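You operate a simulated robot arm through the tools that you are given. There is no shell and no other tool. Be economical: measure what you need, move in short steps, check, and stop when the job is done.

Carry out the task below with a simulated robot arm. There is one attempt and no reset: what you move stays moved.

Task
Clean the lime scale off the steel end plate with the green pad.
Fine: load the pad at the cleaner tub, leave the pad on the brown mat and the tub's lid back on. Set down upright: green pad. What is to be rubbed or washed off counts as gone when no trace of it is left.
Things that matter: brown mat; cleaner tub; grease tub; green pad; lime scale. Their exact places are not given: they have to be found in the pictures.

It is judged by the outcome, as a careful person would: the job done as asked, and still so three seconds after it is handed in. It fails if anything else is knocked over, pushed out of place, dropped, spilled or broken. A push-on lid holds only when it is set on centred and level and pressed home; a screw cap is set on level and turned clockwise until tight.

Robot
A 7-joint arm with a two-finger gripper on a trunk, on a base that drives. Base frame: it is fixed to the floor where the robot stands at the start and does not move with it; the origin is under the middle of the robot, x ahead of it, y to its left, z up; the surface under the hand at the start is at about z = 908. Lengths are in mm, angles in rad, forces in N, time in s.
With the tool pointing down near the work surface it reaches from about 280 to 720 mm from the robot's upright axis, wherever it stands. Its first joint turns from -2.897 to 2.897 rad. Places, roughly: brown mat [500, 300, 900]; lime scale [300, -400, 900]. Payload 2.94 kg.
Tool frame: the origin (TCP) lies between the finger pads and is the grasp point; the fingertips stand 30 mm ahead of it; z points along the fingers, y is the line along which they close. Largest opening 138 mm; the body of the gripper starts 109 mm behind the TCP.
Orientation is that of the tool frame in the base frame, as a unit quaternion [w, x, y, z]. With the fingers straight down and closing along the base's y, the tool's x points along the base's -x, its y along +y and its z along -z.

Tools
- The arm moves only by the tool move_arm. Its argument "steps" is a list of rows, each an object (a shift or turn left out is 0, a gripper value left out holds the last) with "translation": the shift along the tool's x, y, z in mm, a list of three; "rotation": the turn, a rotation vector about the tool's x, y, z in rad, a list of three; "hand": the finger opening in mm, from 0 to 138. In form: [{"translation": [dx, dy, dz], "rotation": [wx, wy, wz], "hand": hand}, ...]. A call has 1 to 8 rows; each row shifts and turns the commanded pose from where the row before left it, along the tool's axes as they then stand. Each row takes 0.2 s and may step no farther than 50 mm and 0.15 rad from the row before; otherwise, or with a gripper value out of range, the whole call is refused. Where a pose cannot be reached the arm comes as near as it can. A force on the tool above 90 N (or 10 N above the force at the start of the call, whichever is more), or a blocked arm, ends the call early, and 0.2 s more pass. Each finger halts on what it meets, pressing with about 23 N; the grip force reading is that of the motor and also rises with nothing between the fingers. The clock runs only during rows and for 0.2 s after the last one: add rows that do not move to give the fingers time. It gives the time, the measured TCP pose, the force on the tool (base axes), the opening and the grip force at its end, in the units of the frame above (readings bear some noise), with the torque about the TCP (base axes, N m) and any sound that the robot's microphone picked up.
- Cameras (640 x 400 px; columns grow to the right, rows downward): "scene" is now at [8.1, 122.4, 1509.5]; the picture's right is [-0.13, -0.99, 0.00], its down [-0.56, 0.07, -0.82] and it looks along [0.82, -0.11, -0.57] (base axes); focal length 271 px, centre (320, 200). "wrist" rides on the gripper at [71, 19, -146] in the tool frame; the picture's right is [-0.26, 0.97, 0.00], its down [-0.85, -0.23, -0.48] and it looks along [-0.46, -0.12, 0.88] (tool axes); focal length 280 px, centre (320, 200).
- snapshot(camera): a new picture of that camera. The clock stands still meanwhile.
- raise_lower(by): slides the trunk up (or, below 0, down) by that many mm; the arm and the scene camera ride with it, the base frame stays. It gives what a move gives, with no picture.
- roll_base(legs): drives the robot by 1 to 6 legs, each [ahead, left, turn to the left] in mm, mm and rad, along the robot's own axes; the way and the turn of a leg run together, so that a leg with both is an arc; at most 1500 mm and 3.142 rad a leg. The arm and the cameras ride along, it lands a little off, and it stops where it bumps. It gives what a move gives.
- head_to(pan, tilt): turns the head with the scene camera to pan (to the left, within 1.501 rad either way) and tilt (down, from -0.506 to 1.204), counted from straight ahead of the robot. It gives what a move gives.
- point_at(camera, pixels): for up to 12 pixels [column, row] of the newest picture of that camera ("zoom" is the newest enlarged one), the place [x, y, z] in the base frame of the surface seen there, good to about 2 mm. The clock stands still meanwhile.
- enlarge(camera, box): a new picture of the part [left, top, right, bottom] of that camera's present view, enlarged. The clock stands still meanwhile.
- finish_job(): hands the job in; it is judged then, once.

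Go step by step. Measure first, check grasps and placings, and put right what went wrong. The budget is 80 turns and 52 pictures, counting those below and the enlarged ones. Unless the task says otherwise, let go and move clear before handing in, and close with one line.

The tools are called after "Emit:" as a command line: name --argument value ..., lists and objects as JSON in quotes. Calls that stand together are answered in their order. move_arm: Moves the arm, as the interface text tells. Its arguments: {"type":"object","properties":{"steps":{"type":"array","items":{"type":"object","properties":{"translation":{"type":"array","items":{"type":"number"}},"rotation":{"type":"array","items":{"type":"number"}},"hand":{"type":"number"}}}}},"required":["steps"]} The other tools are called the same way: raise_lower (by) slides the trunk up or down; roll_base (legs) drives the base; head_to (pan, tilt) turns the head that bears the scene camera; snapshot (camera) takes a picture; point_at (camera, pixels) gives the place of the surface under pixels of a picture; enlarge (camera, box) takes an enlarged picture of a part of a camera's view; finish_job () hands the job in.

At the start:

```text
t: 0.0
tool_pos: [437.2, -0.1, 1285.5]
tcp_rot: [0.0, 0.0, 1.0, 0.0]
force: [-0.2, 0.8, -0.8]
torque: [-0.01, 0.02, 0.02]
width: 138.0
finger_force: 0.0
trunk travel left (down, up): [-350.0, 104.0]
robot x, y, heading: [2.8, 0.3, -0.0]
head pan, tilt: [-0.129, 0.6]
```

scene: 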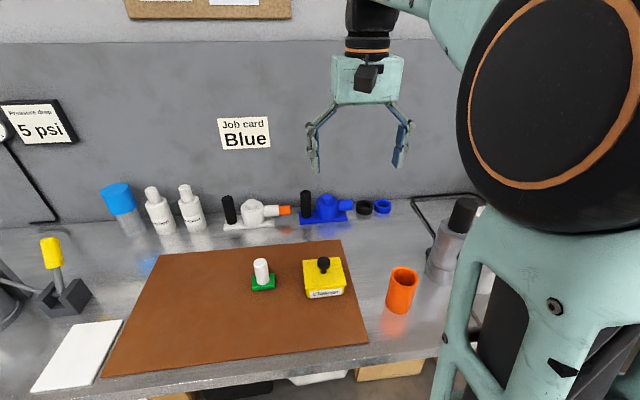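
wrist: 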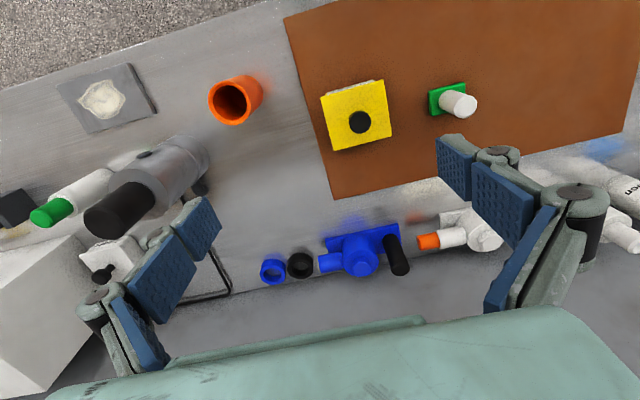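

The scene shows the green pad with white handle at (262,275), a yellow lidded tub at (323,278), and in the wrist view the scale plate at (105,98) plus a white tub with a black knob at (110,260). I'll measure and read labels.

Emit:
point_at --camera "wrist" --pixels '[[459, 104], [433, 100], [359, 122], [325, 100], [385, 85], [335, 148], [104, 98], [65, 88], [138, 65], [155, 110], [90, 132], [110, 262]]'

Emit:
enlarge --camera "scene" --box '[230, 240, 370, 328]'

Emit:
enlarge --camera "wrist" --box '[30, 40, 270, 190]'

Emit:
head_to --pan -0.8 --tilt 0.7

Emit:
snapshot --camera "scene"

```text
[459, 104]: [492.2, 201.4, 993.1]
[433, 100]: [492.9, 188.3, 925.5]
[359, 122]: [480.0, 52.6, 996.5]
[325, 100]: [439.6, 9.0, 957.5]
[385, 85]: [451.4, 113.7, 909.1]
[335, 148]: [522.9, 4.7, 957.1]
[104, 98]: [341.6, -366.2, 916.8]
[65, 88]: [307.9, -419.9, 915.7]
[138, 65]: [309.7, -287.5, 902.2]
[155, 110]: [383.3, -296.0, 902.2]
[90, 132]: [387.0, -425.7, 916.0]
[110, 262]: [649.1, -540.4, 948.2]
```

```text
4.55 times, centred on (300, 284) of scene
```

zoom: 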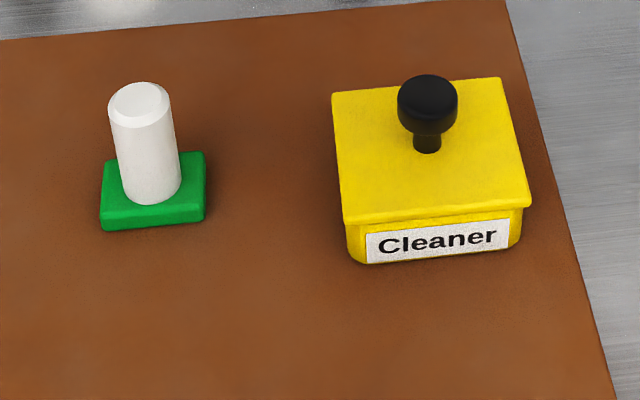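

```text
2.67 times, centred on (150, 115) of wrist
```

zoom: 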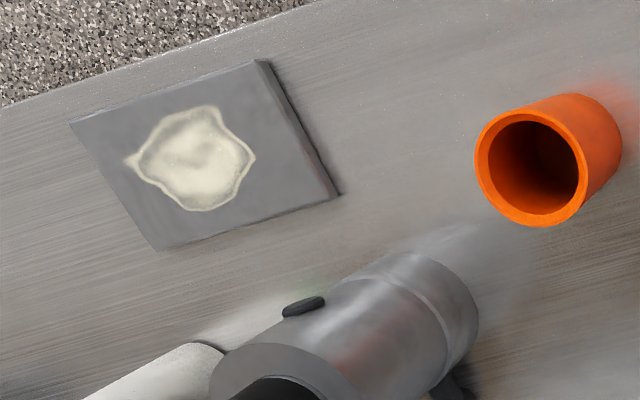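

```text
t: 1.1
tool_pos: [436.7, 0.5, 1285.8]
tcp_rot: [0.0, 0.001, 1.0, -0.001]
force: [0.3, -0.3, -0.7]
torque: [0.0, -0.01, -0.01]
width: 137.7
finger_force: 0.0
trunk travel left (down, up): [-350.0, 104.0]
robot x, y, heading: [1.0, -3.8, -0.002]
head pan, tilt: [-0.799, 0.7]
```

```text
47 pictures are left
```

scene: 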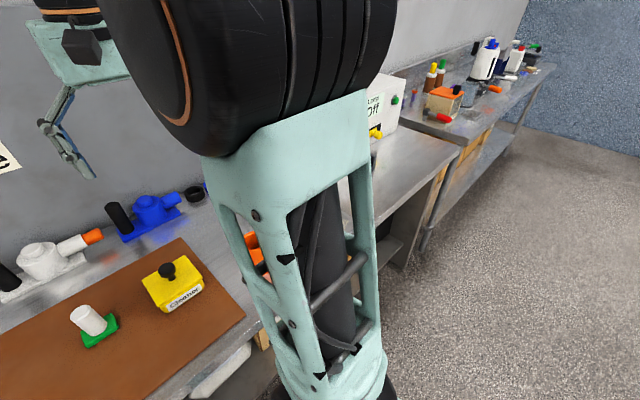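

The yellow tub's label reads "Cleaner". I'll look closer with the wrist camera to measure the knob, tub and pad.

Emit:
head_to --pan 0.0 --tilt 0.75

Emit:
enlarge --camera "wrist" --box '[310, 60, 502, 180]'

```text
t: 2.2
tool_pos: [436.3, 1.2, 1285.6]
tcp_rot: [0.001, 0.001, 1.0, 0.0]
force: [-0.1, -0.1, 0.6]
torque: [0.03, 0.03, 0.02]
width: 137.7
finger_force: 0.0
trunk travel left (down, up): [-350.0, 104.0]
robot x, y, heading: [3.3, 0.6, -0.002]
head pan, tilt: [0.0, 0.75]
```

```text
3.33 times, centred on (406, 120) of wrist
```

zoom: 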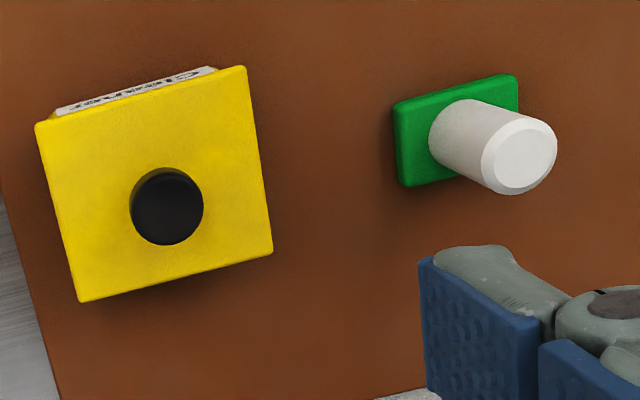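

Emit:
point_at --camera "zoom" --pixels '[[42, 128], [240, 72], [266, 248], [82, 294], [135, 208], [198, 202], [398, 108], [513, 80], [405, 180], [490, 160], [550, 150], [525, 160]]'

Emit:
snapshot --camera "scene"

```text
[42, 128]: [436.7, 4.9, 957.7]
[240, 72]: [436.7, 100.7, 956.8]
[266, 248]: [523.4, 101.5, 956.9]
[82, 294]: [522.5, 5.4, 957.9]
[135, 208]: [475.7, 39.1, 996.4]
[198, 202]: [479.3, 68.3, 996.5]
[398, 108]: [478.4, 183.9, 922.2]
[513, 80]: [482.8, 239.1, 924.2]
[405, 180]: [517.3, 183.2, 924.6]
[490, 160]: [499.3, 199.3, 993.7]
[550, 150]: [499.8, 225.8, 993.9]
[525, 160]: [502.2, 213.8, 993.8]
```

```text
45 pictures are left
```

scene: 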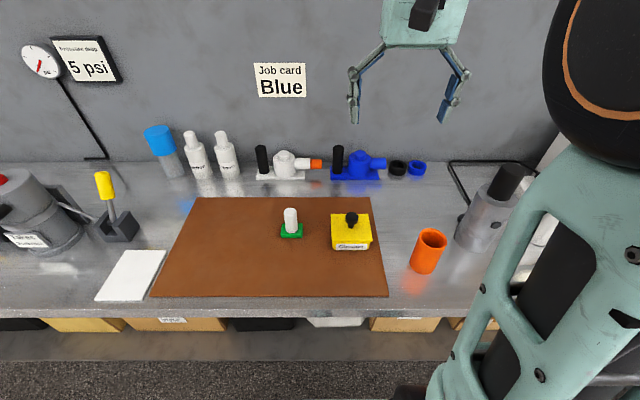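

Lid centre is about (480, 53), knob top z 996; the pad centre is about (498, 211), top 924, handle top 994. Approaching the knob from above.

Emit:
move_arm --steps '[{"translation": [-10, 10, 40], "hand": 80}, {"translation": [-10, 10, 45]}, {"translation": [-10, 10, 45]}, {"translation": [-10, 10, 45]}, {"translation": [-3, 12, 45]}, {"translation": [0, 0, 0]}]'

Emit:
enlarge --camera "wrist" --box '[160, 0, 480, 200]'

```text
t: 3.6
tool_pos: [480.4, 50.4, 1066.6]
tcp_rot: [0.0, 0.0, 1.0, 0.0]
force: [0.5, -0.1, -0.4]
torque: [0.04, -0.02, -0.04]
width: 80.0
finger_force: 0.0
trunk travel left (down, up): [-350.0, 104.0]
robot x, y, heading: [0.2, 2.2, -0.004]
head pan, tilt: [0.0, 0.75]
```

```text
2.00 times, centred on (320, 100) of wrist
```

zoom: 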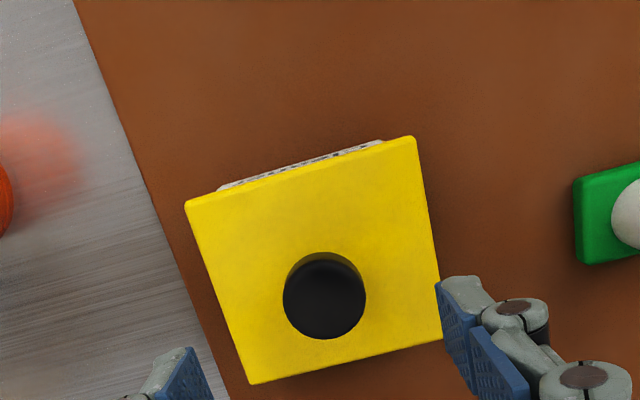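

Emit:
point_at --camera "zoom" --pixels '[[288, 298], [362, 295], [323, 262], [325, 335], [192, 208], [410, 143], [435, 335], [252, 378]]'

```text
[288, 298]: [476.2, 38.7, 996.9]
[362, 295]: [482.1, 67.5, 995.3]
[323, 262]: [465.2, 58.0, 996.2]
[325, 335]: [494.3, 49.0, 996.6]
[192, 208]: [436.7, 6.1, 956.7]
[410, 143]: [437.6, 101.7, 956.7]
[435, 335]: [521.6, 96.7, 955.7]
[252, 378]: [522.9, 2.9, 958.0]
```

Knob centre is (480, 53). Descending to z≈991 and closing.

Emit:
move_arm --steps '[{"translation": [0, 2.5, 40]}, {"translation": [0, 0, 35]}, {"hand": 20}, {"hand": 20}, {"hand": 20}, {"hand": 20}]'

```text
t: 5.0
tool_pos: [480.0, 50.8, 992.4]
tcp_rot: [0.0, 0.0, 1.0, 0.0]
force: [0.3, 0.0, -0.4]
torque: [-0.03, -0.03, 0.05]
width: 31.6
finger_force: 23.1
trunk travel left (down, up): [-350.0, 104.0]
robot x, y, heading: [0.8, -4.4, -0.001]
head pan, tilt: [0.0, 0.75]
heard: snap
```

Gripped the knob (31.6 mm); a snap was heard. Lifting gently and checking whether the tub stays.

Emit:
move_arm --steps '[{"translation": [0, 0, -3]}, {"translation": [0, 0, -3]}, {"translation": [0, 0, -4]}, {"translation": [0, 0, -5]}, {"translation": [0, 0, -10]}]'

Emit:
enlarge --camera "scene" --box '[260, 170, 420, 270]'

```text
t: 6.2
tool_pos: [479.4, 52.6, 1018.2]
tcp_rot: [0.0, 0.0, 1.0, -0.001]
force: [0.0, 0.3, -0.5]
torque: [-0.02, -0.01, -0.01]
width: 31.6
finger_force: 23.0
trunk travel left (down, up): [-350.0, 104.0]
robot x, y, heading: [3.5, 1.0, 0.001]
head pan, tilt: [0.0, 0.75]
```

```text
4.00 times, centred on (340, 220) of scene
```

zoom: 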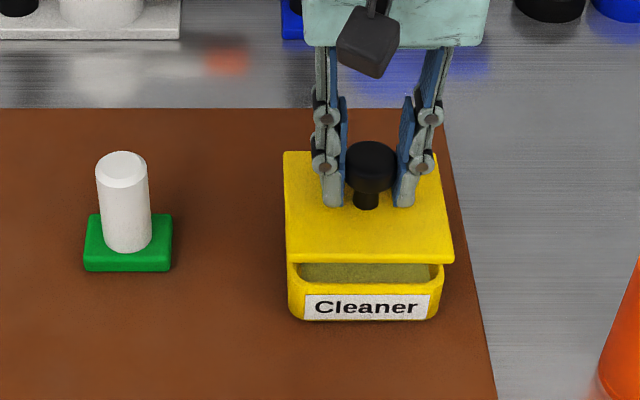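

The lid is off and the tub stayed. Measuring the mat to choose a spot for the lid.

Emit:
point_at --camera "scene" --pixels '[[155, 293], [384, 293], [200, 201], [368, 200], [215, 240], [240, 270]]'

Emit:
point_at --camera "zoom" --pixels '[[355, 275], [320, 265], [420, 275], [292, 280], [440, 280]]'

```text
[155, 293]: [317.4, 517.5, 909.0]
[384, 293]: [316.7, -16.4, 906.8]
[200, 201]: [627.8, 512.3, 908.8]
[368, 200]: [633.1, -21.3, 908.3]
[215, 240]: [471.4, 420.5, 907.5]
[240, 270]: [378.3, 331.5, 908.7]
```

```text
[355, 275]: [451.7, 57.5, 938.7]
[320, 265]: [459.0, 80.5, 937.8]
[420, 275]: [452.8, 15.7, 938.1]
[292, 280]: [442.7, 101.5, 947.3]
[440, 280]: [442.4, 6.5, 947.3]
```

The tub rim is at 947 and the paste at 938; the mat spans x 317–633, y −20–515. I'll put the lid down at about (480, 360), well clear of the pad.

Emit:
move_arm --steps '[{"translation": [0, 0, -40]}, {"translation": [0, 0, -40]}, {"translation": [0, 50, 0]}, {"translation": [0, 50, 0]}, {"translation": [0, 50, 0]}, {"translation": [0, 50, 0]}, {"translation": [0, 50, 0]}, {"translation": [0, 50, 0]}]'

Emit:
move_arm --steps '[{"translation": [0, 7, 40]}, {"translation": [0, 0, 40]}, {"translation": [0, 0, 40]}, {"translation": [0, 0, 10]}, {"translation": [0, 0, 5]}, {"translation": [0, 0, 0]}]'

Emit:
enlarge --camera "scene" --box '[160, 170, 400, 320]'

```text
t: 8.0
tool_pos: [483.3, 358.0, 1095.1]
tcp_rot: [0.0, 0.0, 1.0, -0.001]
force: [0.6, -0.3, 0.2]
torque: [-0.02, -0.02, -0.03]
width: 31.6
finger_force: 22.5
trunk travel left (down, up): [-350.0, 104.0]
robot x, y, heading: [-1.0, -2.8, -0.001]
head pan, tilt: [0.0, 0.75]
```

```text
t: 9.4
tool_pos: [481.4, 361.2, 961.2]
tcp_rot: [0.0, 0.0, 1.0, 0.0]
force: [0.1, 0.2, -1.5]
torque: [0.01, -0.01, 0.0]
width: 31.2
finger_force: 22.7
trunk travel left (down, up): [-350.0, 104.0]
robot x, y, heading: [1.4, -0.5, -0.002]
head pan, tilt: [0.0, 0.75]
```

```text
2.67 times, centred on (280, 245) of scene
```

zoom: 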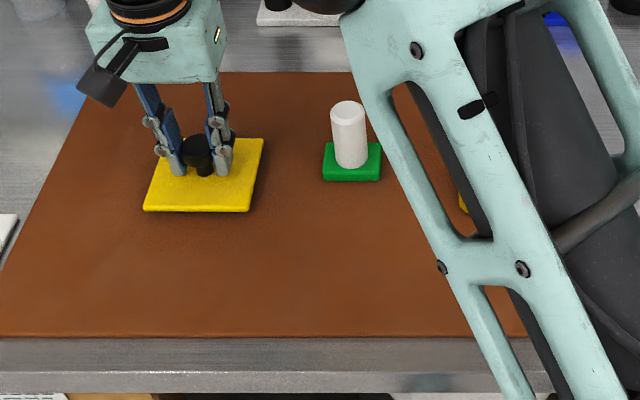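

Lid is slightly above the mat. I'll lower by small steps until contact shows in the force.

Emit:
move_arm --steps '[{"translation": [0, 0, 2]}, {"translation": [0, 0, 2]}, {"translation": [0, 0, 2]}, {"translation": [0, 0, 0]}]'

```text
t: 10.4
tool_pos: [480.0, 362.2, 954.3]
tcp_rot: [0.0, 0.0, 1.0, 0.0]
force: [-0.3, -0.6, 0.2]
torque: [-0.02, -0.01, 0.03]
width: 31.5
finger_force: 22.8
trunk travel left (down, up): [-350.0, 104.0]
robot x, y, heading: [-1.2, 0.3, 0.003]
head pan, tilt: [0.0, 0.75]
```

Emit:
move_arm --steps '[{"translation": [0, 0, 1.5]}, {"translation": [0, 0, 0]}]'

Emit:
move_arm --steps '[{"translation": [0, 0, 1.5]}, {"translation": [0, 0, 0]}]'

```text
t: 11.0
tool_pos: [480.2, 361.5, 952.3]
tcp_rot: [0.0, 0.0, 1.0, 0.0]
force: [-0.1, -0.2, -0.2]
torque: [-0.05, -0.03, 0.03]
width: 31.5
finger_force: 22.7
trunk travel left (down, up): [-350.0, 104.0]
robot x, y, heading: [1.3, -5.6, 0.003]
head pan, tilt: [0.0, 0.75]
```

```text
t: 11.6
tool_pos: [479.1, 362.6, 953.0]
tcp_rot: [0.001, -0.001, 1.0, -0.001]
force: [1.1, -0.5, 4.0]
torque: [-0.16, 0.01, -0.01]
width: 31.4
finger_force: 23.0
trunk travel left (down, up): [-350.0, 104.0]
robot x, y, heading: [-0.9, 1.6, -0.005]
head pan, tilt: [0.0, 0.75]
```

Contact of 4 N: the lid is on the mat. Releasing and going up, then over the pad.

Emit:
move_arm --steps '[{"hand": 70}, {"hand": 70}, {"hand": 70}, {"translation": [0, 0, -40]}, {"translation": [0, 0, -40]}, {"translation": [0, 0, -40]}, {"translation": [-9, -50, 0]}, {"translation": [-9, -50, 0]}]'

Emit:
move_arm --steps '[{"translation": [0, -49, 0]}, {"translation": [0, 0, 0]}]'

Emit:
snapshot --camera "wrist"

```text
refused: row 7 steps farther than a row can; nothing moved
```

```text
t: 12.2
tool_pos: [477.9, 312.2, 953.5]
tcp_rot: [-0.001, -0.001, 1.0, 0.0]
force: [0.6, -1.1, 0.2]
torque: [0.02, 0.0, 0.01]
width: 31.3
finger_force: 23.0
trunk travel left (down, up): [-350.0, 104.0]
robot x, y, heading: [-2.0, 4.5, -0.0]
head pan, tilt: [0.0, 0.75]
```

```text
41 pictures are left
```

wrist: 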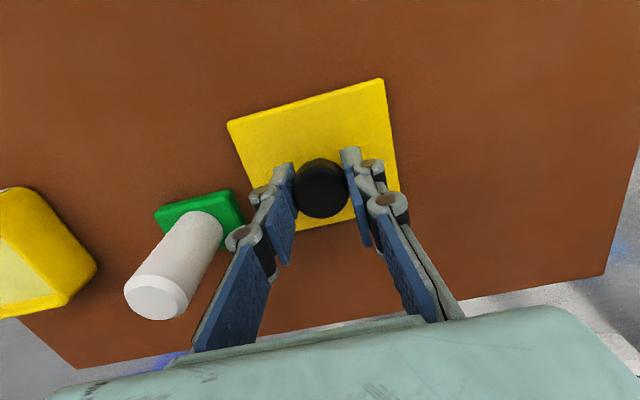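

The first call was refused and the second slid the lid harmlessly about 49 mm along the mat; it sits flat with clearance to the pad. Releasing, lifting and moving over the pad.

Emit:
move_arm --steps '[{"hand": 60}, {"hand": 60}, {"hand": 60}, {"translation": [0, 0, -40]}, {"translation": [0, 0, -40]}, {"translation": [0, 0, -40]}, {"translation": [-10, -48, 0]}, {"translation": [-10, -48, 0]}]'

Emit:
enlarge --camera "wrist" --box '[160, 0, 480, 200]'

```text
t: 14.0
tool_pos: [499.0, 217.6, 1069.0]
tcp_rot: [0.0, -0.001, 1.0, 0.001]
force: [-0.3, 0.3, -0.1]
torque: [0.02, -0.01, 0.01]
width: 59.9
finger_force: 0.1
trunk travel left (down, up): [-350.0, 104.0]
robot x, y, heading: [-4.3, 1.6, 0.001]
head pan, tilt: [0.0, 0.75]
```

```text
2.00 times, centred on (320, 100) of wrist
```

zoom: 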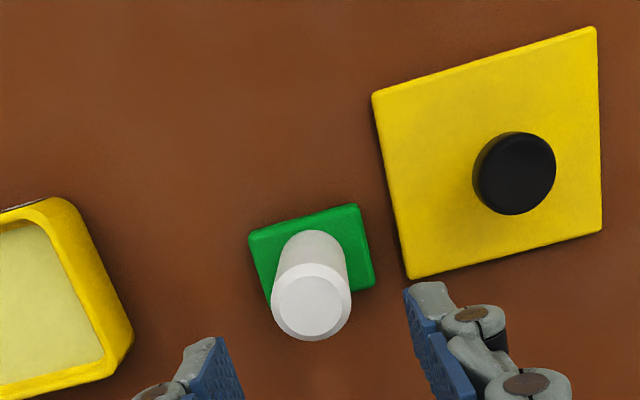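

Emit:
point_at --camera "zoom" --pixels '[[280, 300], [346, 298], [312, 278], [312, 330], [255, 238], [355, 208], [370, 282], [405, 272], [590, 32], [515, 172]]'

```text
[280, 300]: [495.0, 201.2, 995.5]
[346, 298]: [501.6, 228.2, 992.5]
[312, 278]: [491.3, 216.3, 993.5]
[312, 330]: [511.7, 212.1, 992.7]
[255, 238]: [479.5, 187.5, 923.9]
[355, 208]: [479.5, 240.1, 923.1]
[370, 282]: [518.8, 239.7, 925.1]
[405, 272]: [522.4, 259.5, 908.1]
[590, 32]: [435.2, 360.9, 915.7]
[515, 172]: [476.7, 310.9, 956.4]
```

Handle centre is (499.5, 213.5). Descending to z≈972 and gripping.

Emit:
move_arm --steps '[{"translation": [0, -3.5, 40]}, {"translation": [0, 0, 40]}, {"translation": [0, 0, 17]}, {"hand": 20}, {"hand": 20}, {"hand": 20}, {"hand": 20}]'

Emit:
move_arm --steps '[{"translation": [0, 0, -20]}, {"translation": [0, 0, -40]}, {"translation": [0, 0, -20]}, {"translation": [0, 0, 0]}]'

Emit:
enlarge --camera "scene" --box '[200, 130, 440, 280]'

```text
t: 15.6
tool_pos: [499.2, 214.2, 976.0]
tcp_rot: [0.0, -0.001, 1.0, 0.0]
force: [0.9, 0.0, -0.8]
torque: [0.02, 0.0, -0.01]
width: 32.8
finger_force: 23.4
trunk travel left (down, up): [-350.0, 104.0]
robot x, y, heading: [-1.0, 0.7, -0.001]
head pan, tilt: [0.0, 0.75]
```

```text
t: 16.6
tool_pos: [498.2, 212.0, 1055.5]
tcp_rot: [0.0, 0.0, 1.0, 0.0]
force: [0.0, 0.0, -1.8]
torque: [-0.04, -0.02, 0.01]
width: 33.0
finger_force: 23.1
trunk travel left (down, up): [-350.0, 104.0]
robot x, y, heading: [-0.3, 0.4, -0.003]
head pan, tilt: [0.0, 0.75]
```

```text
2.67 times, centred on (320, 205) of scene
```

zoom: 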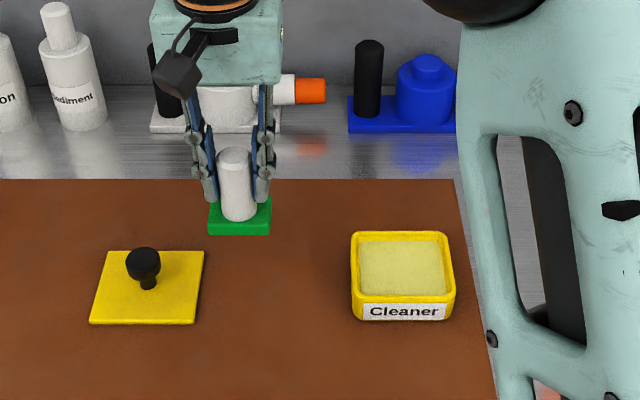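

Pad is held straight. Moving over the tub centre (480, 53).

Emit:
move_arm --steps '[{"translation": [5, -40, 0]}, {"translation": [5, -40, 0]}, {"translation": [5, -40, 0]}, {"translation": [4, -40, 0]}, {"translation": [0, 0, 20]}, {"translation": [0, 0, 0]}]'

Emit:
enlarge --camera "wrist" --box '[160, 50, 480, 250]'

```text
t: 18.0
tool_pos: [480.7, 54.0, 1034.3]
tcp_rot: [0.0, 0.0, 1.0, -0.001]
force: [0.2, -0.2, -0.1]
torque: [0.0, -0.01, -0.05]
width: 32.4
finger_force: 23.4
trunk travel left (down, up): [-350.0, 104.0]
robot x, y, heading: [-1.8, 2.3, 0.001]
head pan, tilt: [0.0, 0.75]
```

```text
2.00 times, centred on (320, 150) of wrist
```

zoom: 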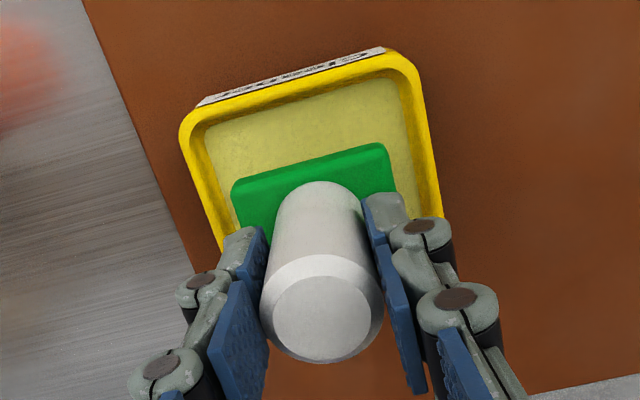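

Well centred over the paste. Descending, expecting contact near TCP z≈1005.

Emit:
move_arm --steps '[{"translation": [0, 0, 15]}, {"translation": [0, 0, 8]}, {"translation": [0, 0, 3]}, {"translation": [0, 0, 2]}, {"translation": [0, 0, 0]}]'

```text
t: 19.2
tool_pos: [480.3, 53.6, 1006.5]
tcp_rot: [0.0, -0.001, 1.0, 0.0]
force: [-0.3, -0.2, 0.2]
torque: [-0.02, -0.02, -0.02]
width: 33.1
finger_force: 23.3
trunk travel left (down, up): [-350.0, 104.0]
robot x, y, heading: [-0.7, -1.0, 0.0]
head pan, tilt: [0.0, 0.75]
```

Emit:
move_arm --steps '[{"translation": [0, 0, 1.5]}, {"translation": [0, 0, 1.5]}, {"translation": [0, 0, 0]}, {"translation": [0, 0, 0]}]'

```text
t: 20.2
tool_pos: [479.3, 52.7, 1004.9]
tcp_rot: [0.001, 0.0, 1.0, 0.0]
force: [0.7, 0.2, 11.5]
torque: [0.04, 0.04, 0.0]
width: 32.9
finger_force: 23.2
trunk travel left (down, up): [-350.0, 104.0]
robot x, y, heading: [-0.7, 1.4, -0.003]
head pan, tilt: [0.0, 0.75]
```

11.5 N contact on the paste; loaded. A small rub in it, then lift high and check the way to the plate.

Emit:
move_arm --steps '[{"translation": [4, 0, 0]}, {"translation": [-8, 0, 0]}, {"translation": [4, 0, 0]}, {"translation": [0, 0, -20]}, {"translation": [0, 0, -40]}, {"translation": [0, 0, -40]}, {"translation": [0, 0, -40]}, {"translation": [0, 0, 0]}]'

Emit:
head_to --pan -0.5 --tilt 0.75

Emit:
snapshot --camera "wrist"

Emit:
snapshot --camera "scene"

```text
t: 22.0
tool_pos: [479.3, 51.6, 1146.1]
tcp_rot: [0.001, 0.0, 1.0, 0.0]
force: [0.3, 0.0, -0.7]
torque: [0.01, 0.02, -0.01]
width: 32.9
finger_force: 23.1
trunk travel left (down, up): [-350.0, 104.0]
robot x, y, heading: [-1.2, -1.5, 0.0]
head pan, tilt: [0.0, 0.75]
```

```text
t: 22.9
tool_pos: [480.4, 52.8, 1145.6]
tcp_rot: [0.0, -0.001, 1.0, 0.0]
force: [0.4, -0.9, -0.5]
torque: [0.03, 0.01, -0.01]
width: 32.7
finger_force: 22.8
trunk travel left (down, up): [-350.0, 104.0]
robot x, y, heading: [2.6, 2.1, 0.003]
head pan, tilt: [-0.499, 0.75]
```

```text
37 pictures are left
```

wrist: 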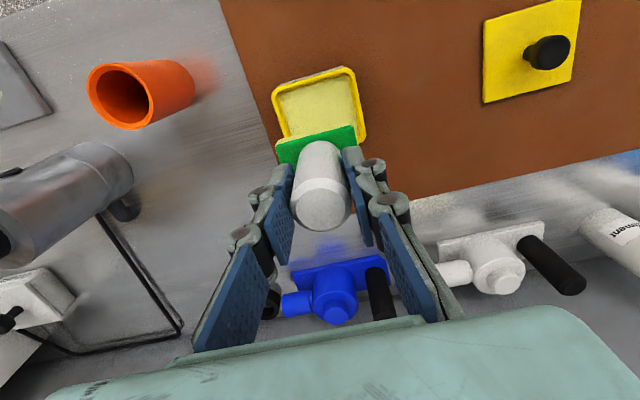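

```text
36 pictures are left
```

scene: 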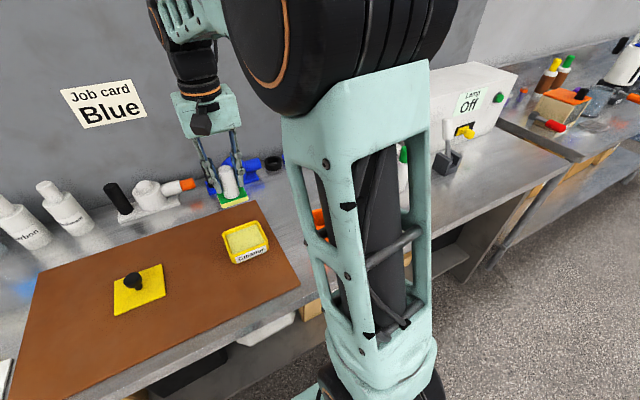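

Measuring the obstacles (orange cup rim, grey cylinder) in the wrist view.

Emit:
point_at --camera "wrist" --pixels '[[92, 75], [150, 105], [190, 90], [5, 205], [60, 165], [105, 145], [5, 240], [45, 105]]'

```text
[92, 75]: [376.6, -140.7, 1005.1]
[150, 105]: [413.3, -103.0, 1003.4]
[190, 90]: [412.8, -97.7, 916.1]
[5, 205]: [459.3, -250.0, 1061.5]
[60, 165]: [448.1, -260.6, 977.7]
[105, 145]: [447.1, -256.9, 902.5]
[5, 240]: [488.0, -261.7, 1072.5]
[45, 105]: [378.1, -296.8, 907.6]
```

Cup top is 1005 and the cylinder is beyond x 445, so I'll retract to x≈345 at height and then sweep right to the plate.

Emit:
move_arm --steps '[{"translation": [45, 0, 0]}, {"translation": [45, -10, 0]}, {"translation": [45, -18, 0]}, {"translation": [0, -48, 0]}, {"translation": [0, -48, 0]}, {"translation": [0, -48, 0]}, {"translation": [0, -48, 0]}, {"translation": [0, 0, 0]}]'

Emit:
snapshot --camera "wrist"

```text
t: 24.7
tool_pos: [346.2, -166.4, 1144.1]
tcp_rot: [0.0, 0.0, 1.0, 0.0]
force: [-0.3, 0.1, 0.1]
torque: [-0.03, -0.03, 0.0]
width: 32.8
finger_force: 22.7
trunk travel left (down, up): [-350.0, 104.0]
robot x, y, heading: [2.5, -0.3, -0.001]
head pan, tilt: [-0.499, 0.75]
```

```text
35 pictures are left
```

wrist: 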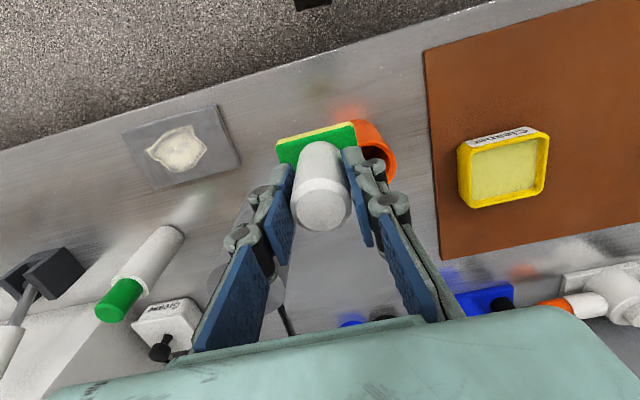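

The pad's underside is loaded (yellow). Measuring plate and scale extents.

Emit:
enlarge --camera "wrist" --box '[100, 90, 260, 190]'

Emit:
point_at --camera "wrist" --pixels '[[126, 133], [216, 108], [238, 163], [150, 186], [145, 152], [176, 133], [190, 128], [206, 152], [180, 173], [165, 165]]'

```text
4.00 times, centred on (180, 140) of wrist
```

zoom: 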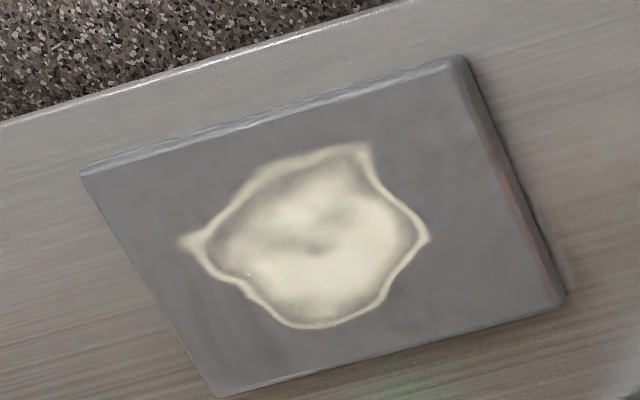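

```text
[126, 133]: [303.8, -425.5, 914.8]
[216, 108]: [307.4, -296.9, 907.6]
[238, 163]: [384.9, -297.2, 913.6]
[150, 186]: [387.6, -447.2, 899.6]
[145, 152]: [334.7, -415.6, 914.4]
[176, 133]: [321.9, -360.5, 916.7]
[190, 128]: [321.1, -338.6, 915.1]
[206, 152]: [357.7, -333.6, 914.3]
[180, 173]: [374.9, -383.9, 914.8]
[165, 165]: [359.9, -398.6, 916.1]
```

Plate top is at 915.5, x 305–385, y −427…−297; the scale spans x 320–375, y −415…−330. Moving over its centre and lowering to just above.

Emit:
move_arm --steps '[{"translation": [0, -48, 0]}, {"translation": [0, -48, 0]}, {"translation": [0, -48, 0]}, {"translation": [0, -48, 0]}, {"translation": [0, -14, 45]}, {"translation": [0, 0, 45]}, {"translation": [0, 0, 45]}, {"translation": [0, 0, 20]}]'

Emit:
snapshot --camera "wrist"

```text
t: 26.5
tool_pos: [346.6, -372.0, 988.4]
tcp_rot: [0.001, 0.0, 1.0, 0.0]
force: [0.3, 0.0, -0.9]
torque: [0.0, -0.01, -0.02]
width: 33.1
finger_force: 23.1
trunk travel left (down, up): [-350.0, 104.0]
robot x, y, heading: [-2.0, -2.7, 0.001]
head pan, tilt: [-0.499, 0.75]
```

```text
33 pictures are left
```

wrist: 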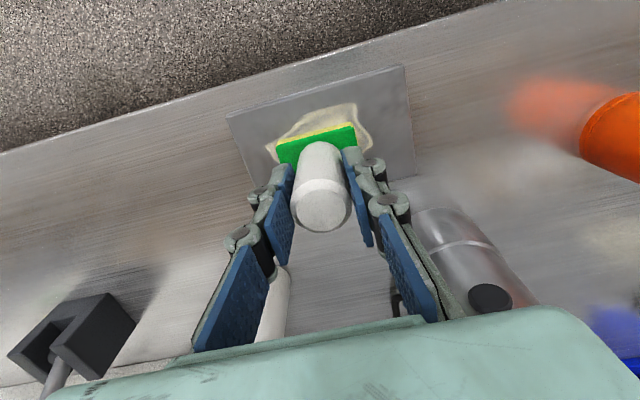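

Positioned over the scale with clearances fine. Lowering in small steps to contact.

Emit:
move_arm --steps '[{"translation": [0, 0, 3]}, {"translation": [0, 0, 2]}, {"translation": [0, 0, 1]}, {"translation": [0, 0, 0]}]'

```text
t: 27.5
tool_pos: [345.1, -373.1, 982.4]
tcp_rot: [0.0, 0.0, 1.0, 0.0]
force: [-0.2, 0.1, -1.7]
torque: [0.0, -0.01, -0.04]
width: 32.9
finger_force: 23.1
trunk travel left (down, up): [-350.0, 104.0]
robot x, y, heading: [0.6, 3.3, -0.0]
head pan, tilt: [-0.499, 0.75]
```

Emit:
move_arm --steps '[{"translation": [0, 0, 1]}, {"translation": [0, 0, 1]}, {"translation": [0, 0, 0]}]'

```text
t: 28.3
tool_pos: [347.1, -373.2, 981.4]
tcp_rot: [0.001, 0.0, 1.0, 0.0]
force: [0.8, 0.0, 4.1]
torque: [0.0, -0.09, 0.0]
width: 32.7
finger_force: 23.3
trunk travel left (down, up): [-350.0, 104.0]
robot x, y, heading: [1.3, -0.7, -0.0]
head pan, tilt: [-0.499, 0.75]
```

4 N contact. Pressing slightly more and making a first stroke in y.

Emit:
move_arm --steps '[{"translation": [0, 0, 1]}, {"translation": [0, -10, 0]}, {"translation": [0, -12, 0]}, {"translation": [0, 15, 0]}, {"translation": [0, 15, 0]}, {"translation": [0, 12, 0]}]'

Emit:
enlarge --camera "wrist" --box '[200, 50, 440, 200]'

```text
t: 29.7
tool_pos: [345.2, -353.5, 980.7]
tcp_rot: [0.002, 0.001, 1.0, -0.002]
force: [-0.1, -10.7, 17.7]
torque: [-0.39, 0.04, 0.01]
width: 32.8
finger_force: 23.3
trunk travel left (down, up): [-350.0, 104.0]
robot x, y, heading: [-0.2, 1.1, 0.002]
head pan, tilt: [-0.499, 0.75]
```

```text
2.67 times, centred on (320, 125) of wrist
```

zoom: 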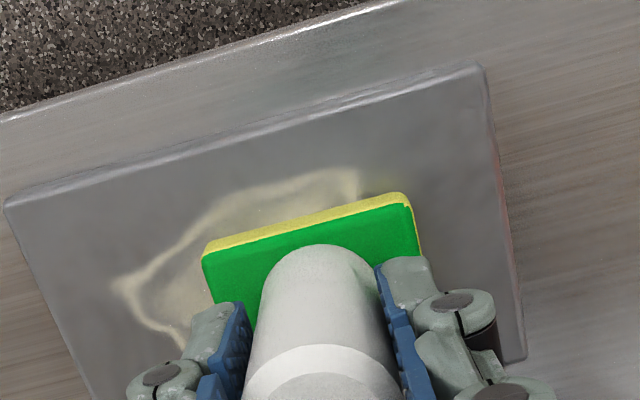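

Force 17 N, scale is fading. Checking that the plate stayed put.

Emit:
point_at --camera "zoom" --pixels '[[12, 205], [475, 72], [515, 355], [130, 285], [180, 340], [350, 175], [235, 200]]'

```text
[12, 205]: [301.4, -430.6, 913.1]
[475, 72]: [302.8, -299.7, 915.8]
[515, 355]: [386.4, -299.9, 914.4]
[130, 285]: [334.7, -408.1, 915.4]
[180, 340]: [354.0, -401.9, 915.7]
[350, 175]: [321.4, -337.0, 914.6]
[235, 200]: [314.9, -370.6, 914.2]
```

Plate unmoved. Stroking the near-side band (x≈333), then back.

Emit:
move_arm --steps '[{"translation": [12, 0, 0]}, {"translation": [0, -15, 0]}, {"translation": [0, -15, 0]}, {"translation": [0, -12, 0]}, {"translation": [0, 14, 0]}, {"translation": [0, 14, 0]}, {"translation": [0, 18, 0]}, {"translation": [0, 8, 0]}]'

Emit:
move_arm --steps '[{"translation": [-13, 0, 0]}, {"translation": [-13, 0, 0]}, {"translation": [0, -16, 0]}, {"translation": [0, -16, 0]}, {"translation": [0, -18, 0]}, {"translation": [0, 15, 0]}, {"translation": [0, 15, 0]}, {"translation": [0, 20, 0]}]'

Emit:
move_arm --steps '[{"translation": [13, 0, 0]}, {"translation": [0, -16, 0]}, {"translation": [0, -16, 0]}, {"translation": [0, -18, 0]}, {"translation": [0, 15, 0]}, {"translation": [0, 15, 0]}, {"translation": [0, 0, -40]}, {"translation": [20, 40, -20]}]'

Emit:
enlarge --camera "wrist" --box '[160, 50, 400, 200]'

```text
t: 31.5
tool_pos: [333.2, -341.6, 979.6]
tcp_rot: [0.001, 0.0, 1.0, 0.0]
force: [-2.4, -11.6, 16.0]
torque: [-0.63, 0.11, -0.02]
width: 33.0
finger_force: 22.9
trunk travel left (down, up): [-350.0, 104.0]
robot x, y, heading: [1.3, 1.4, -0.002]
head pan, tilt: [-0.499, 0.75]
```

```text
t: 33.3
tool_pos: [358.6, -340.6, 980.7]
tcp_rot: [-0.001, 0.0, 1.0, 0.001]
force: [-1.4, 0.4, 3.7]
torque: [-0.03, 0.0, -0.03]
width: 33.0
finger_force: 22.7
trunk travel left (down, up): [-350.0, 104.0]
robot x, y, heading: [1.6, -2.2, 0.002]
head pan, tilt: [-0.499, 0.75]
```

```text
t: 35.1
tool_pos: [327.6, -319.9, 1041.4]
tcp_rot: [0.0, 0.0, 1.0, 0.0]
force: [0.5, 0.3, 0.1]
torque: [0.0, -0.01, -0.01]
width: 33.0
finger_force: 23.0
trunk travel left (down, up): [-350.0, 104.0]
robot x, y, heading: [0.8, 0.2, 0.004]
head pan, tilt: [-0.499, 0.75]
```

```text
2.67 times, centred on (280, 125) of wrist
```

zoom: 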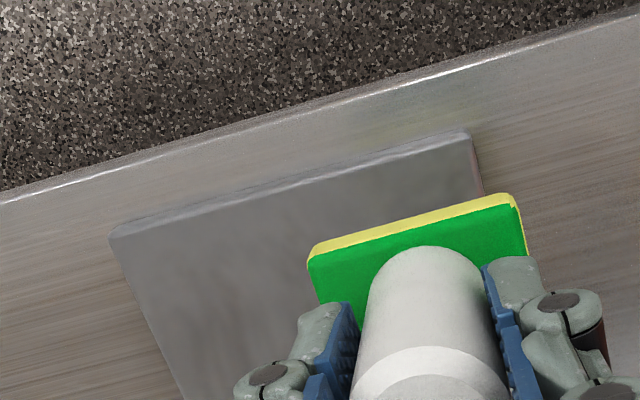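

The visible part looks clean. Moving up and left for a full view.

Emit:
move_arm --steps '[{"translation": [-10, 40, -25]}, {"translation": [-10, 45, -20]}, {"translation": [0, 45, -20]}, {"translation": [0, 35, -30]}, {"translation": [0, 0, 0]}]'

Emit:
enlarge --camera "wrist" --box '[100, 80, 260, 180]'

```text
refused: row 2 steps farther than a row can; nothing moved
```

```text
4.00 times, centred on (180, 130) of wrist
```

zoom: 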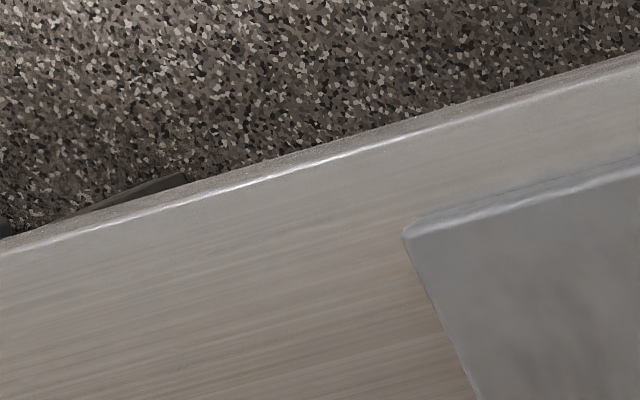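

Emit:
move_arm --steps '[{"translation": [-10, 40, -25]}, {"translation": [-8, 40, -25]}, {"translation": [0, 40, -25]}, {"translation": [0, 33, -28]}, {"translation": [0, 0, 0]}]'

Emit:
enlarge --camera "wrist" --box '[100, 80, 260, 180]'

```text
t: 36.3
tool_pos: [344.1, -168.6, 1141.4]
tcp_rot: [0.0, 0.001, 1.0, 0.0]
force: [0.3, 1.1, -0.5]
torque: [-0.02, 0.01, -0.01]
width: 33.0
finger_force: 23.0
trunk travel left (down, up): [-350.0, 104.0]
robot x, y, heading: [0.9, 0.1, 0.002]
head pan, tilt: [-0.499, 0.75]
```

```text
4.00 times, centred on (180, 130) of wrist
```

zoom: 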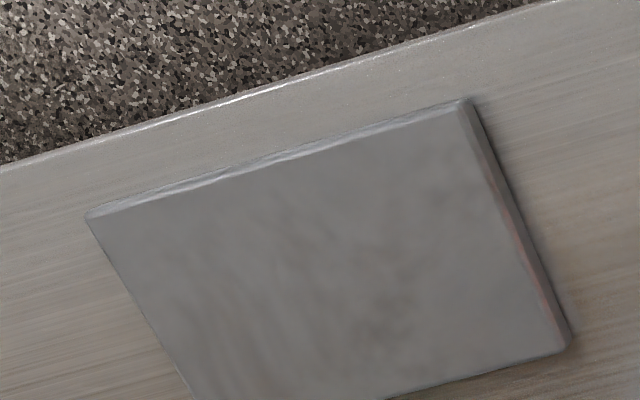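

The plate looks clean; a tighter view to confirm no faint residue, including the lower edge.

Emit:
enlarge --camera "wrist" --box '[120, 112, 248, 192]'

```text
5.00 times, centred on (184, 152) of wrist
```

zoom: 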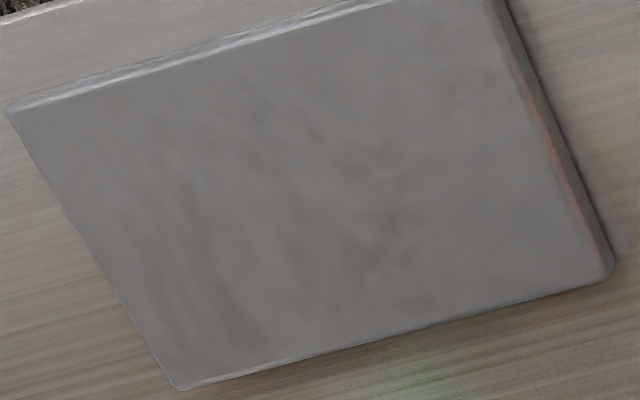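

No trace is visible. For certainty I'll do one more covering pass, since the last strokes had lighter force.

Emit:
move_arm --steps '[{"translation": [0, -48, 0]}, {"translation": [0, -48, 0]}, {"translation": [0, -48, 0]}, {"translation": [0, -36, 0]}, {"translation": [-8, 0, 48]}, {"translation": [-6, 0, 48]}, {"translation": [0, 0, 48]}, {"translation": [0, 0, 12]}]'

Emit:
move_arm --steps '[{"translation": [0, 0, 2]}, {"translation": [0, 0, 1.5]}, {"translation": [0, 0, 1]}, {"translation": [0, 0, 0]}]'

```text
t: 38.1
tool_pos: [359.8, -348.7, 986.5]
tcp_rot: [-0.001, 0.001, 1.0, 0.0]
force: [-0.3, 0.1, -1.0]
torque: [0.0, -0.02, 0.0]
width: 32.5
finger_force: 23.5
trunk travel left (down, up): [-350.0, 104.0]
robot x, y, heading: [-3.1, 0.6, 0.005]
head pan, tilt: [-0.499, 0.75]
```

```text
t: 39.1
tool_pos: [358.3, -348.6, 981.5]
tcp_rot: [0.0, 0.001, 1.0, 0.0]
force: [-0.8, 0.7, -0.3]
torque: [0.03, 0.01, 0.02]
width: 32.7
finger_force: 23.3
trunk travel left (down, up): [-350.0, 104.0]
robot x, y, heading: [0.6, 0.4, -0.001]
head pan, tilt: [-0.499, 0.75]
```

Emit:
move_arm --steps '[{"translation": [0, 0, 1]}, {"translation": [0, 0, 1]}, {"translation": [0, 0, 0]}]'

```text
t: 39.9
tool_pos: [358.0, -349.1, 979.9]
tcp_rot: [0.0, 0.0, 1.0, 0.0]
force: [0.2, -0.2, -0.5]
torque: [-0.01, 0.03, 0.03]
width: 32.6
finger_force: 23.4
trunk travel left (down, up): [-350.0, 104.0]
robot x, y, heading: [0.0, -1.2, 0.0]
head pan, tilt: [-0.499, 0.75]
```

Emit:
move_arm --steps '[{"translation": [0, 0, 1]}, {"translation": [0, 0, 1]}, {"translation": [0, 0, 0]}]'

```text
t: 40.7
tool_pos: [358.5, -347.7, 980.1]
tcp_rot: [0.001, 0.0, 1.0, 0.0]
force: [1.0, -1.5, 7.2]
torque: [0.0, -0.05, -0.05]
width: 32.7
finger_force: 23.3
trunk travel left (down, up): [-350.0, 104.0]
robot x, y, heading: [0.0, -1.0, -0.001]
head pan, tilt: [-0.499, 0.75]
```

Contact of 7 N. Pressing slightly more and covering all three bands again.

Emit:
move_arm --steps '[{"translation": [0, 0, 0.7]}, {"translation": [0, -15, 0]}, {"translation": [0, -15, 0]}, {"translation": [0, -16, 0]}, {"translation": [6, 0, 0]}, {"translation": [6, 0, 0]}, {"translation": [0, 16, 0]}, {"translation": [0, 15, 0]}]'

Emit:
move_arm --steps '[{"translation": [0, 15, 0]}, {"translation": [6, 0, 0.5]}, {"translation": [7, 0, 0]}, {"translation": [0, -15, 0]}, {"translation": [0, -15, 0]}, {"translation": [0, -16, 0]}, {"translation": [0, 16, 0]}, {"translation": [0, 15, 0]}]'

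Emit:
move_arm --steps '[{"translation": [0, 0, -45]}, {"translation": [0, 20, -45]}, {"translation": [0, 45, -20]}, {"translation": [0, 45, -20]}, {"translation": [-8, 45, -15]}, {"translation": [0, 40, -15]}, {"translation": [0, 0, 0]}]'

Emit:
enlarge --camera "wrist" --box '[80, 80, 272, 200]'

```text
t: 42.5
tool_pos: [343.1, -367.5, 978.0]
tcp_rot: [0.0, 0.001, 1.0, -0.004]
force: [-4.1, -15.2, 22.9]
torque: [-0.79, 0.19, -0.05]
width: 33.1
finger_force: 23.1
trunk travel left (down, up): [-350.0, 104.0]
robot x, y, heading: [0.3, -2.7, -0.003]
head pan, tilt: [-0.499, 0.75]
```

```text
t: 44.3
tool_pos: [334.3, -364.1, 977.2]
tcp_rot: [0.0, 0.001, 1.0, 0.0]
force: [-1.2, -4.8, 9.2]
torque: [-0.29, 0.21, 0.03]
width: 32.7
finger_force: 22.6
trunk travel left (down, up): [-350.0, 104.0]
robot x, y, heading: [-0.8, -1.2, -0.003]
head pan, tilt: [-0.499, 0.75]
```

```text
t: 45.9
tool_pos: [342.0, -166.4, 1135.6]
tcp_rot: [0.0, 0.001, 1.0, 0.0]
force: [0.1, 0.4, -1.4]
torque: [0.0, 0.0, 0.02]
width: 32.7
finger_force: 23.2
trunk travel left (down, up): [-350.0, 104.0]
robot x, y, heading: [0.9, -2.6, 0.003]
head pan, tilt: [-0.499, 0.75]
```

```text
3.33 times, centred on (176, 140) of wrist
```

zoom: 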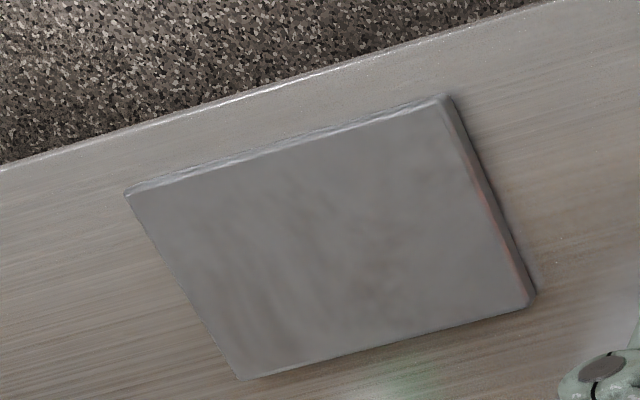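

The plate is clean and in place. Carrying the pad back over to its place on the mat, about (498, 208).

Emit:
move_arm --steps '[{"translation": [0, 47, 0]}, {"translation": [0, 47, 0]}, {"translation": [0, 47, 0]}, {"translation": [0, 47, 0]}, {"translation": [0, 47, 0]}, {"translation": [0, 47, 0]}, {"translation": [0, 47, 0]}, {"translation": [-20, 45, 0]}]'

Emit:
move_arm --steps '[{"translation": [-45, 0, 0]}, {"translation": [-45, 0, 0]}, {"translation": [-46, 0, 0]}, {"translation": [0, 0, 45]}, {"translation": [0, 0, 45]}, {"translation": [0, 0, 45]}, {"translation": [0, 0, 15]}, {"translation": [0, 0, 0]}]'

Emit:
snapshot --camera "wrist"

```text
t: 47.7
tool_pos: [360.7, 210.0, 1138.0]
tcp_rot: [0.001, 0.0, 1.0, -0.001]
force: [-0.4, -0.4, -0.1]
torque: [0.01, -0.02, -0.01]
width: 32.8
finger_force: 23.4
trunk travel left (down, up): [-350.0, 104.0]
robot x, y, heading: [2.2, -1.6, 0.0]
head pan, tilt: [-0.499, 0.75]
```

```text
t: 49.5
tool_pos: [496.5, 203.7, 985.0]
tcp_rot: [0.0, 0.0, 1.0, 0.0]
force: [-0.2, 0.7, -0.9]
torque: [0.02, 0.01, -0.01]
width: 32.7
finger_force: 23.2
trunk travel left (down, up): [-350.0, 104.0]
robot x, y, heading: [1.6, -2.0, 0.005]
head pan, tilt: [-0.499, 0.75]
```

```text
26 pictures are left
```

wrist: 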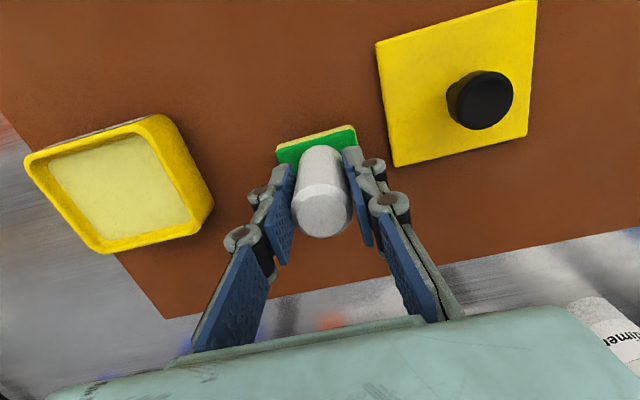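

Good spot between tub and lid. Lowering gently to contact (~z 972).

Emit:
move_arm --steps '[{"translation": [0, 0, 5]}, {"translation": [0, 0, 3]}, {"translation": [0, 0, 2]}, {"translation": [0, 0, 1]}, {"translation": [0, 0, 0]}]'

Emit:
move_arm --steps '[{"translation": [0, 0, 1]}, {"translation": [0, 0, 0.7]}, {"translation": [0, 0, 0]}]'

```text
t: 50.7
tool_pos: [497.5, 205.9, 975.8]
tcp_rot: [0.0, 0.001, 1.0, 0.0]
force: [0.6, 0.4, -0.9]
torque: [0.03, 0.0, 0.03]
width: 32.7
finger_force: 22.8
trunk travel left (down, up): [-350.0, 104.0]
robot x, y, heading: [-1.6, 0.7, -0.003]
head pan, tilt: [-0.499, 0.75]
```

```text
t: 51.5
tool_pos: [496.7, 205.7, 975.0]
tcp_rot: [0.0, 0.0, 1.0, 0.0]
force: [-0.5, 0.2, -0.7]
torque: [0.03, -0.01, 0.02]
width: 32.7
finger_force: 22.8
trunk travel left (down, up): [-350.0, 104.0]
robot x, y, heading: [-3.5, -2.1, -0.009]
head pan, tilt: [-0.499, 0.75]
```

Emit:
move_arm --steps '[{"translation": [0, 0, 1]}, {"translation": [0, 0, 0.7]}, {"translation": [0, 0, 0]}]'

Emit:
enlarge --camera "wrist" --box '[240, 100, 400, 200]'

```text
t: 52.3
tool_pos: [496.0, 206.4, 972.5]
tcp_rot: [0.0, 0.0, 1.0, 0.0]
force: [0.6, 0.1, -0.2]
torque: [-0.01, 0.02, -0.01]
width: 32.9
finger_force: 22.7
trunk travel left (down, up): [-350.0, 104.0]
robot x, y, heading: [-0.8, -0.9, -0.002]
head pan, tilt: [-0.499, 0.75]
```

```text
4.00 times, centred on (320, 150) of wrist
```

zoom: 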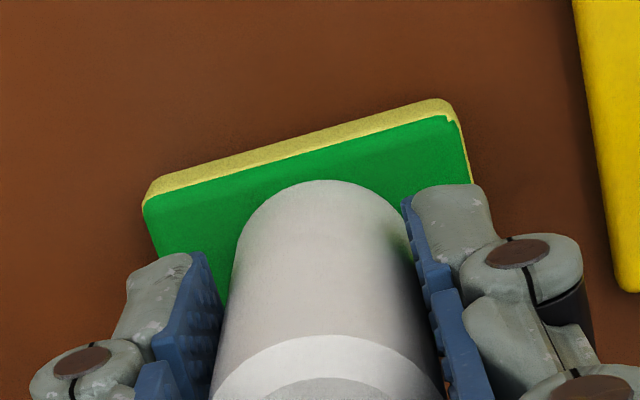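

Emit:
move_arm --steps '[{"translation": [0, 0, 0.7]}, {"translation": [0, 0, 0.7]}, {"translation": [0, 0, 0]}]'

```text
t: 53.1
tool_pos: [498.5, 207.0, 972.1]
tcp_rot: [0.001, 0.0, 1.0, 0.001]
force: [-1.7, -0.8, 11.9]
torque: [-0.1, 0.15, 0.01]
width: 32.5
finger_force: 23.2
trunk travel left (down, up): [-350.0, 104.0]
robot x, y, heading: [-0.3, -2.0, 0.003]
head pan, tilt: [-0.499, 0.75]
```

Pad is seated (12 N). Easing off, releasing and rising, then moving over the lid knob.

Emit:
move_arm --steps '[{"translation": [0, 0, -0.8]}, {"hand": 60}, {"hand": 60}, {"hand": 60}, {"translation": [0, 0, -45]}, {"translation": [0, 0, -45]}, {"translation": [10, 46, 0]}, {"translation": [10, 46, 0]}]'

Emit:
move_arm --steps '[{"translation": [0, 12, 0]}, {"translation": [0, 0, 0]}]'

Emit:
snapshot --camera "wrist"

Emit:
enlarge --camera "wrist" --box '[160, 0, 480, 200]'

```text
t: 54.9
tool_pos: [478.5, 301.2, 1064.1]
tcp_rot: [0.0, 0.0, 1.0, -0.001]
force: [-1.0, 0.7, 0.3]
torque: [-0.01, 0.01, 0.01]
width: 59.7
finger_force: 0.1
trunk travel left (down, up): [-350.0, 104.0]
robot x, y, heading: [1.9, 4.2, 0.002]
head pan, tilt: [-0.499, 0.75]
```

```text
t: 55.5
tool_pos: [479.0, 311.1, 1062.2]
tcp_rot: [0.0, 0.0, 1.0, 0.0]
force: [0.1, 0.3, 0.3]
torque: [-0.02, 0.0, 0.01]
width: 60.2
finger_force: 0.1
trunk travel left (down, up): [-350.0, 104.0]
robot x, y, heading: [2.5, 1.6, 0.001]
head pan, tilt: [-0.499, 0.75]
```

```text
24 pictures are left
```

wrist: 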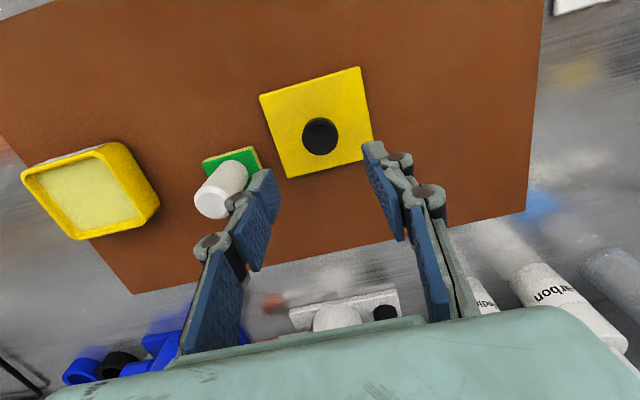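

```text
2.00 times, centred on (320, 100) of wrist
```

zoom: 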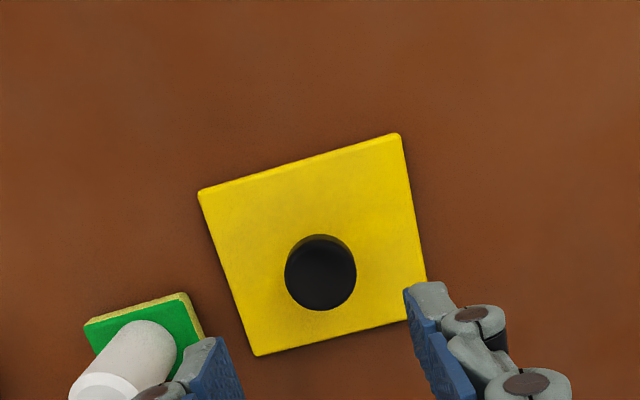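

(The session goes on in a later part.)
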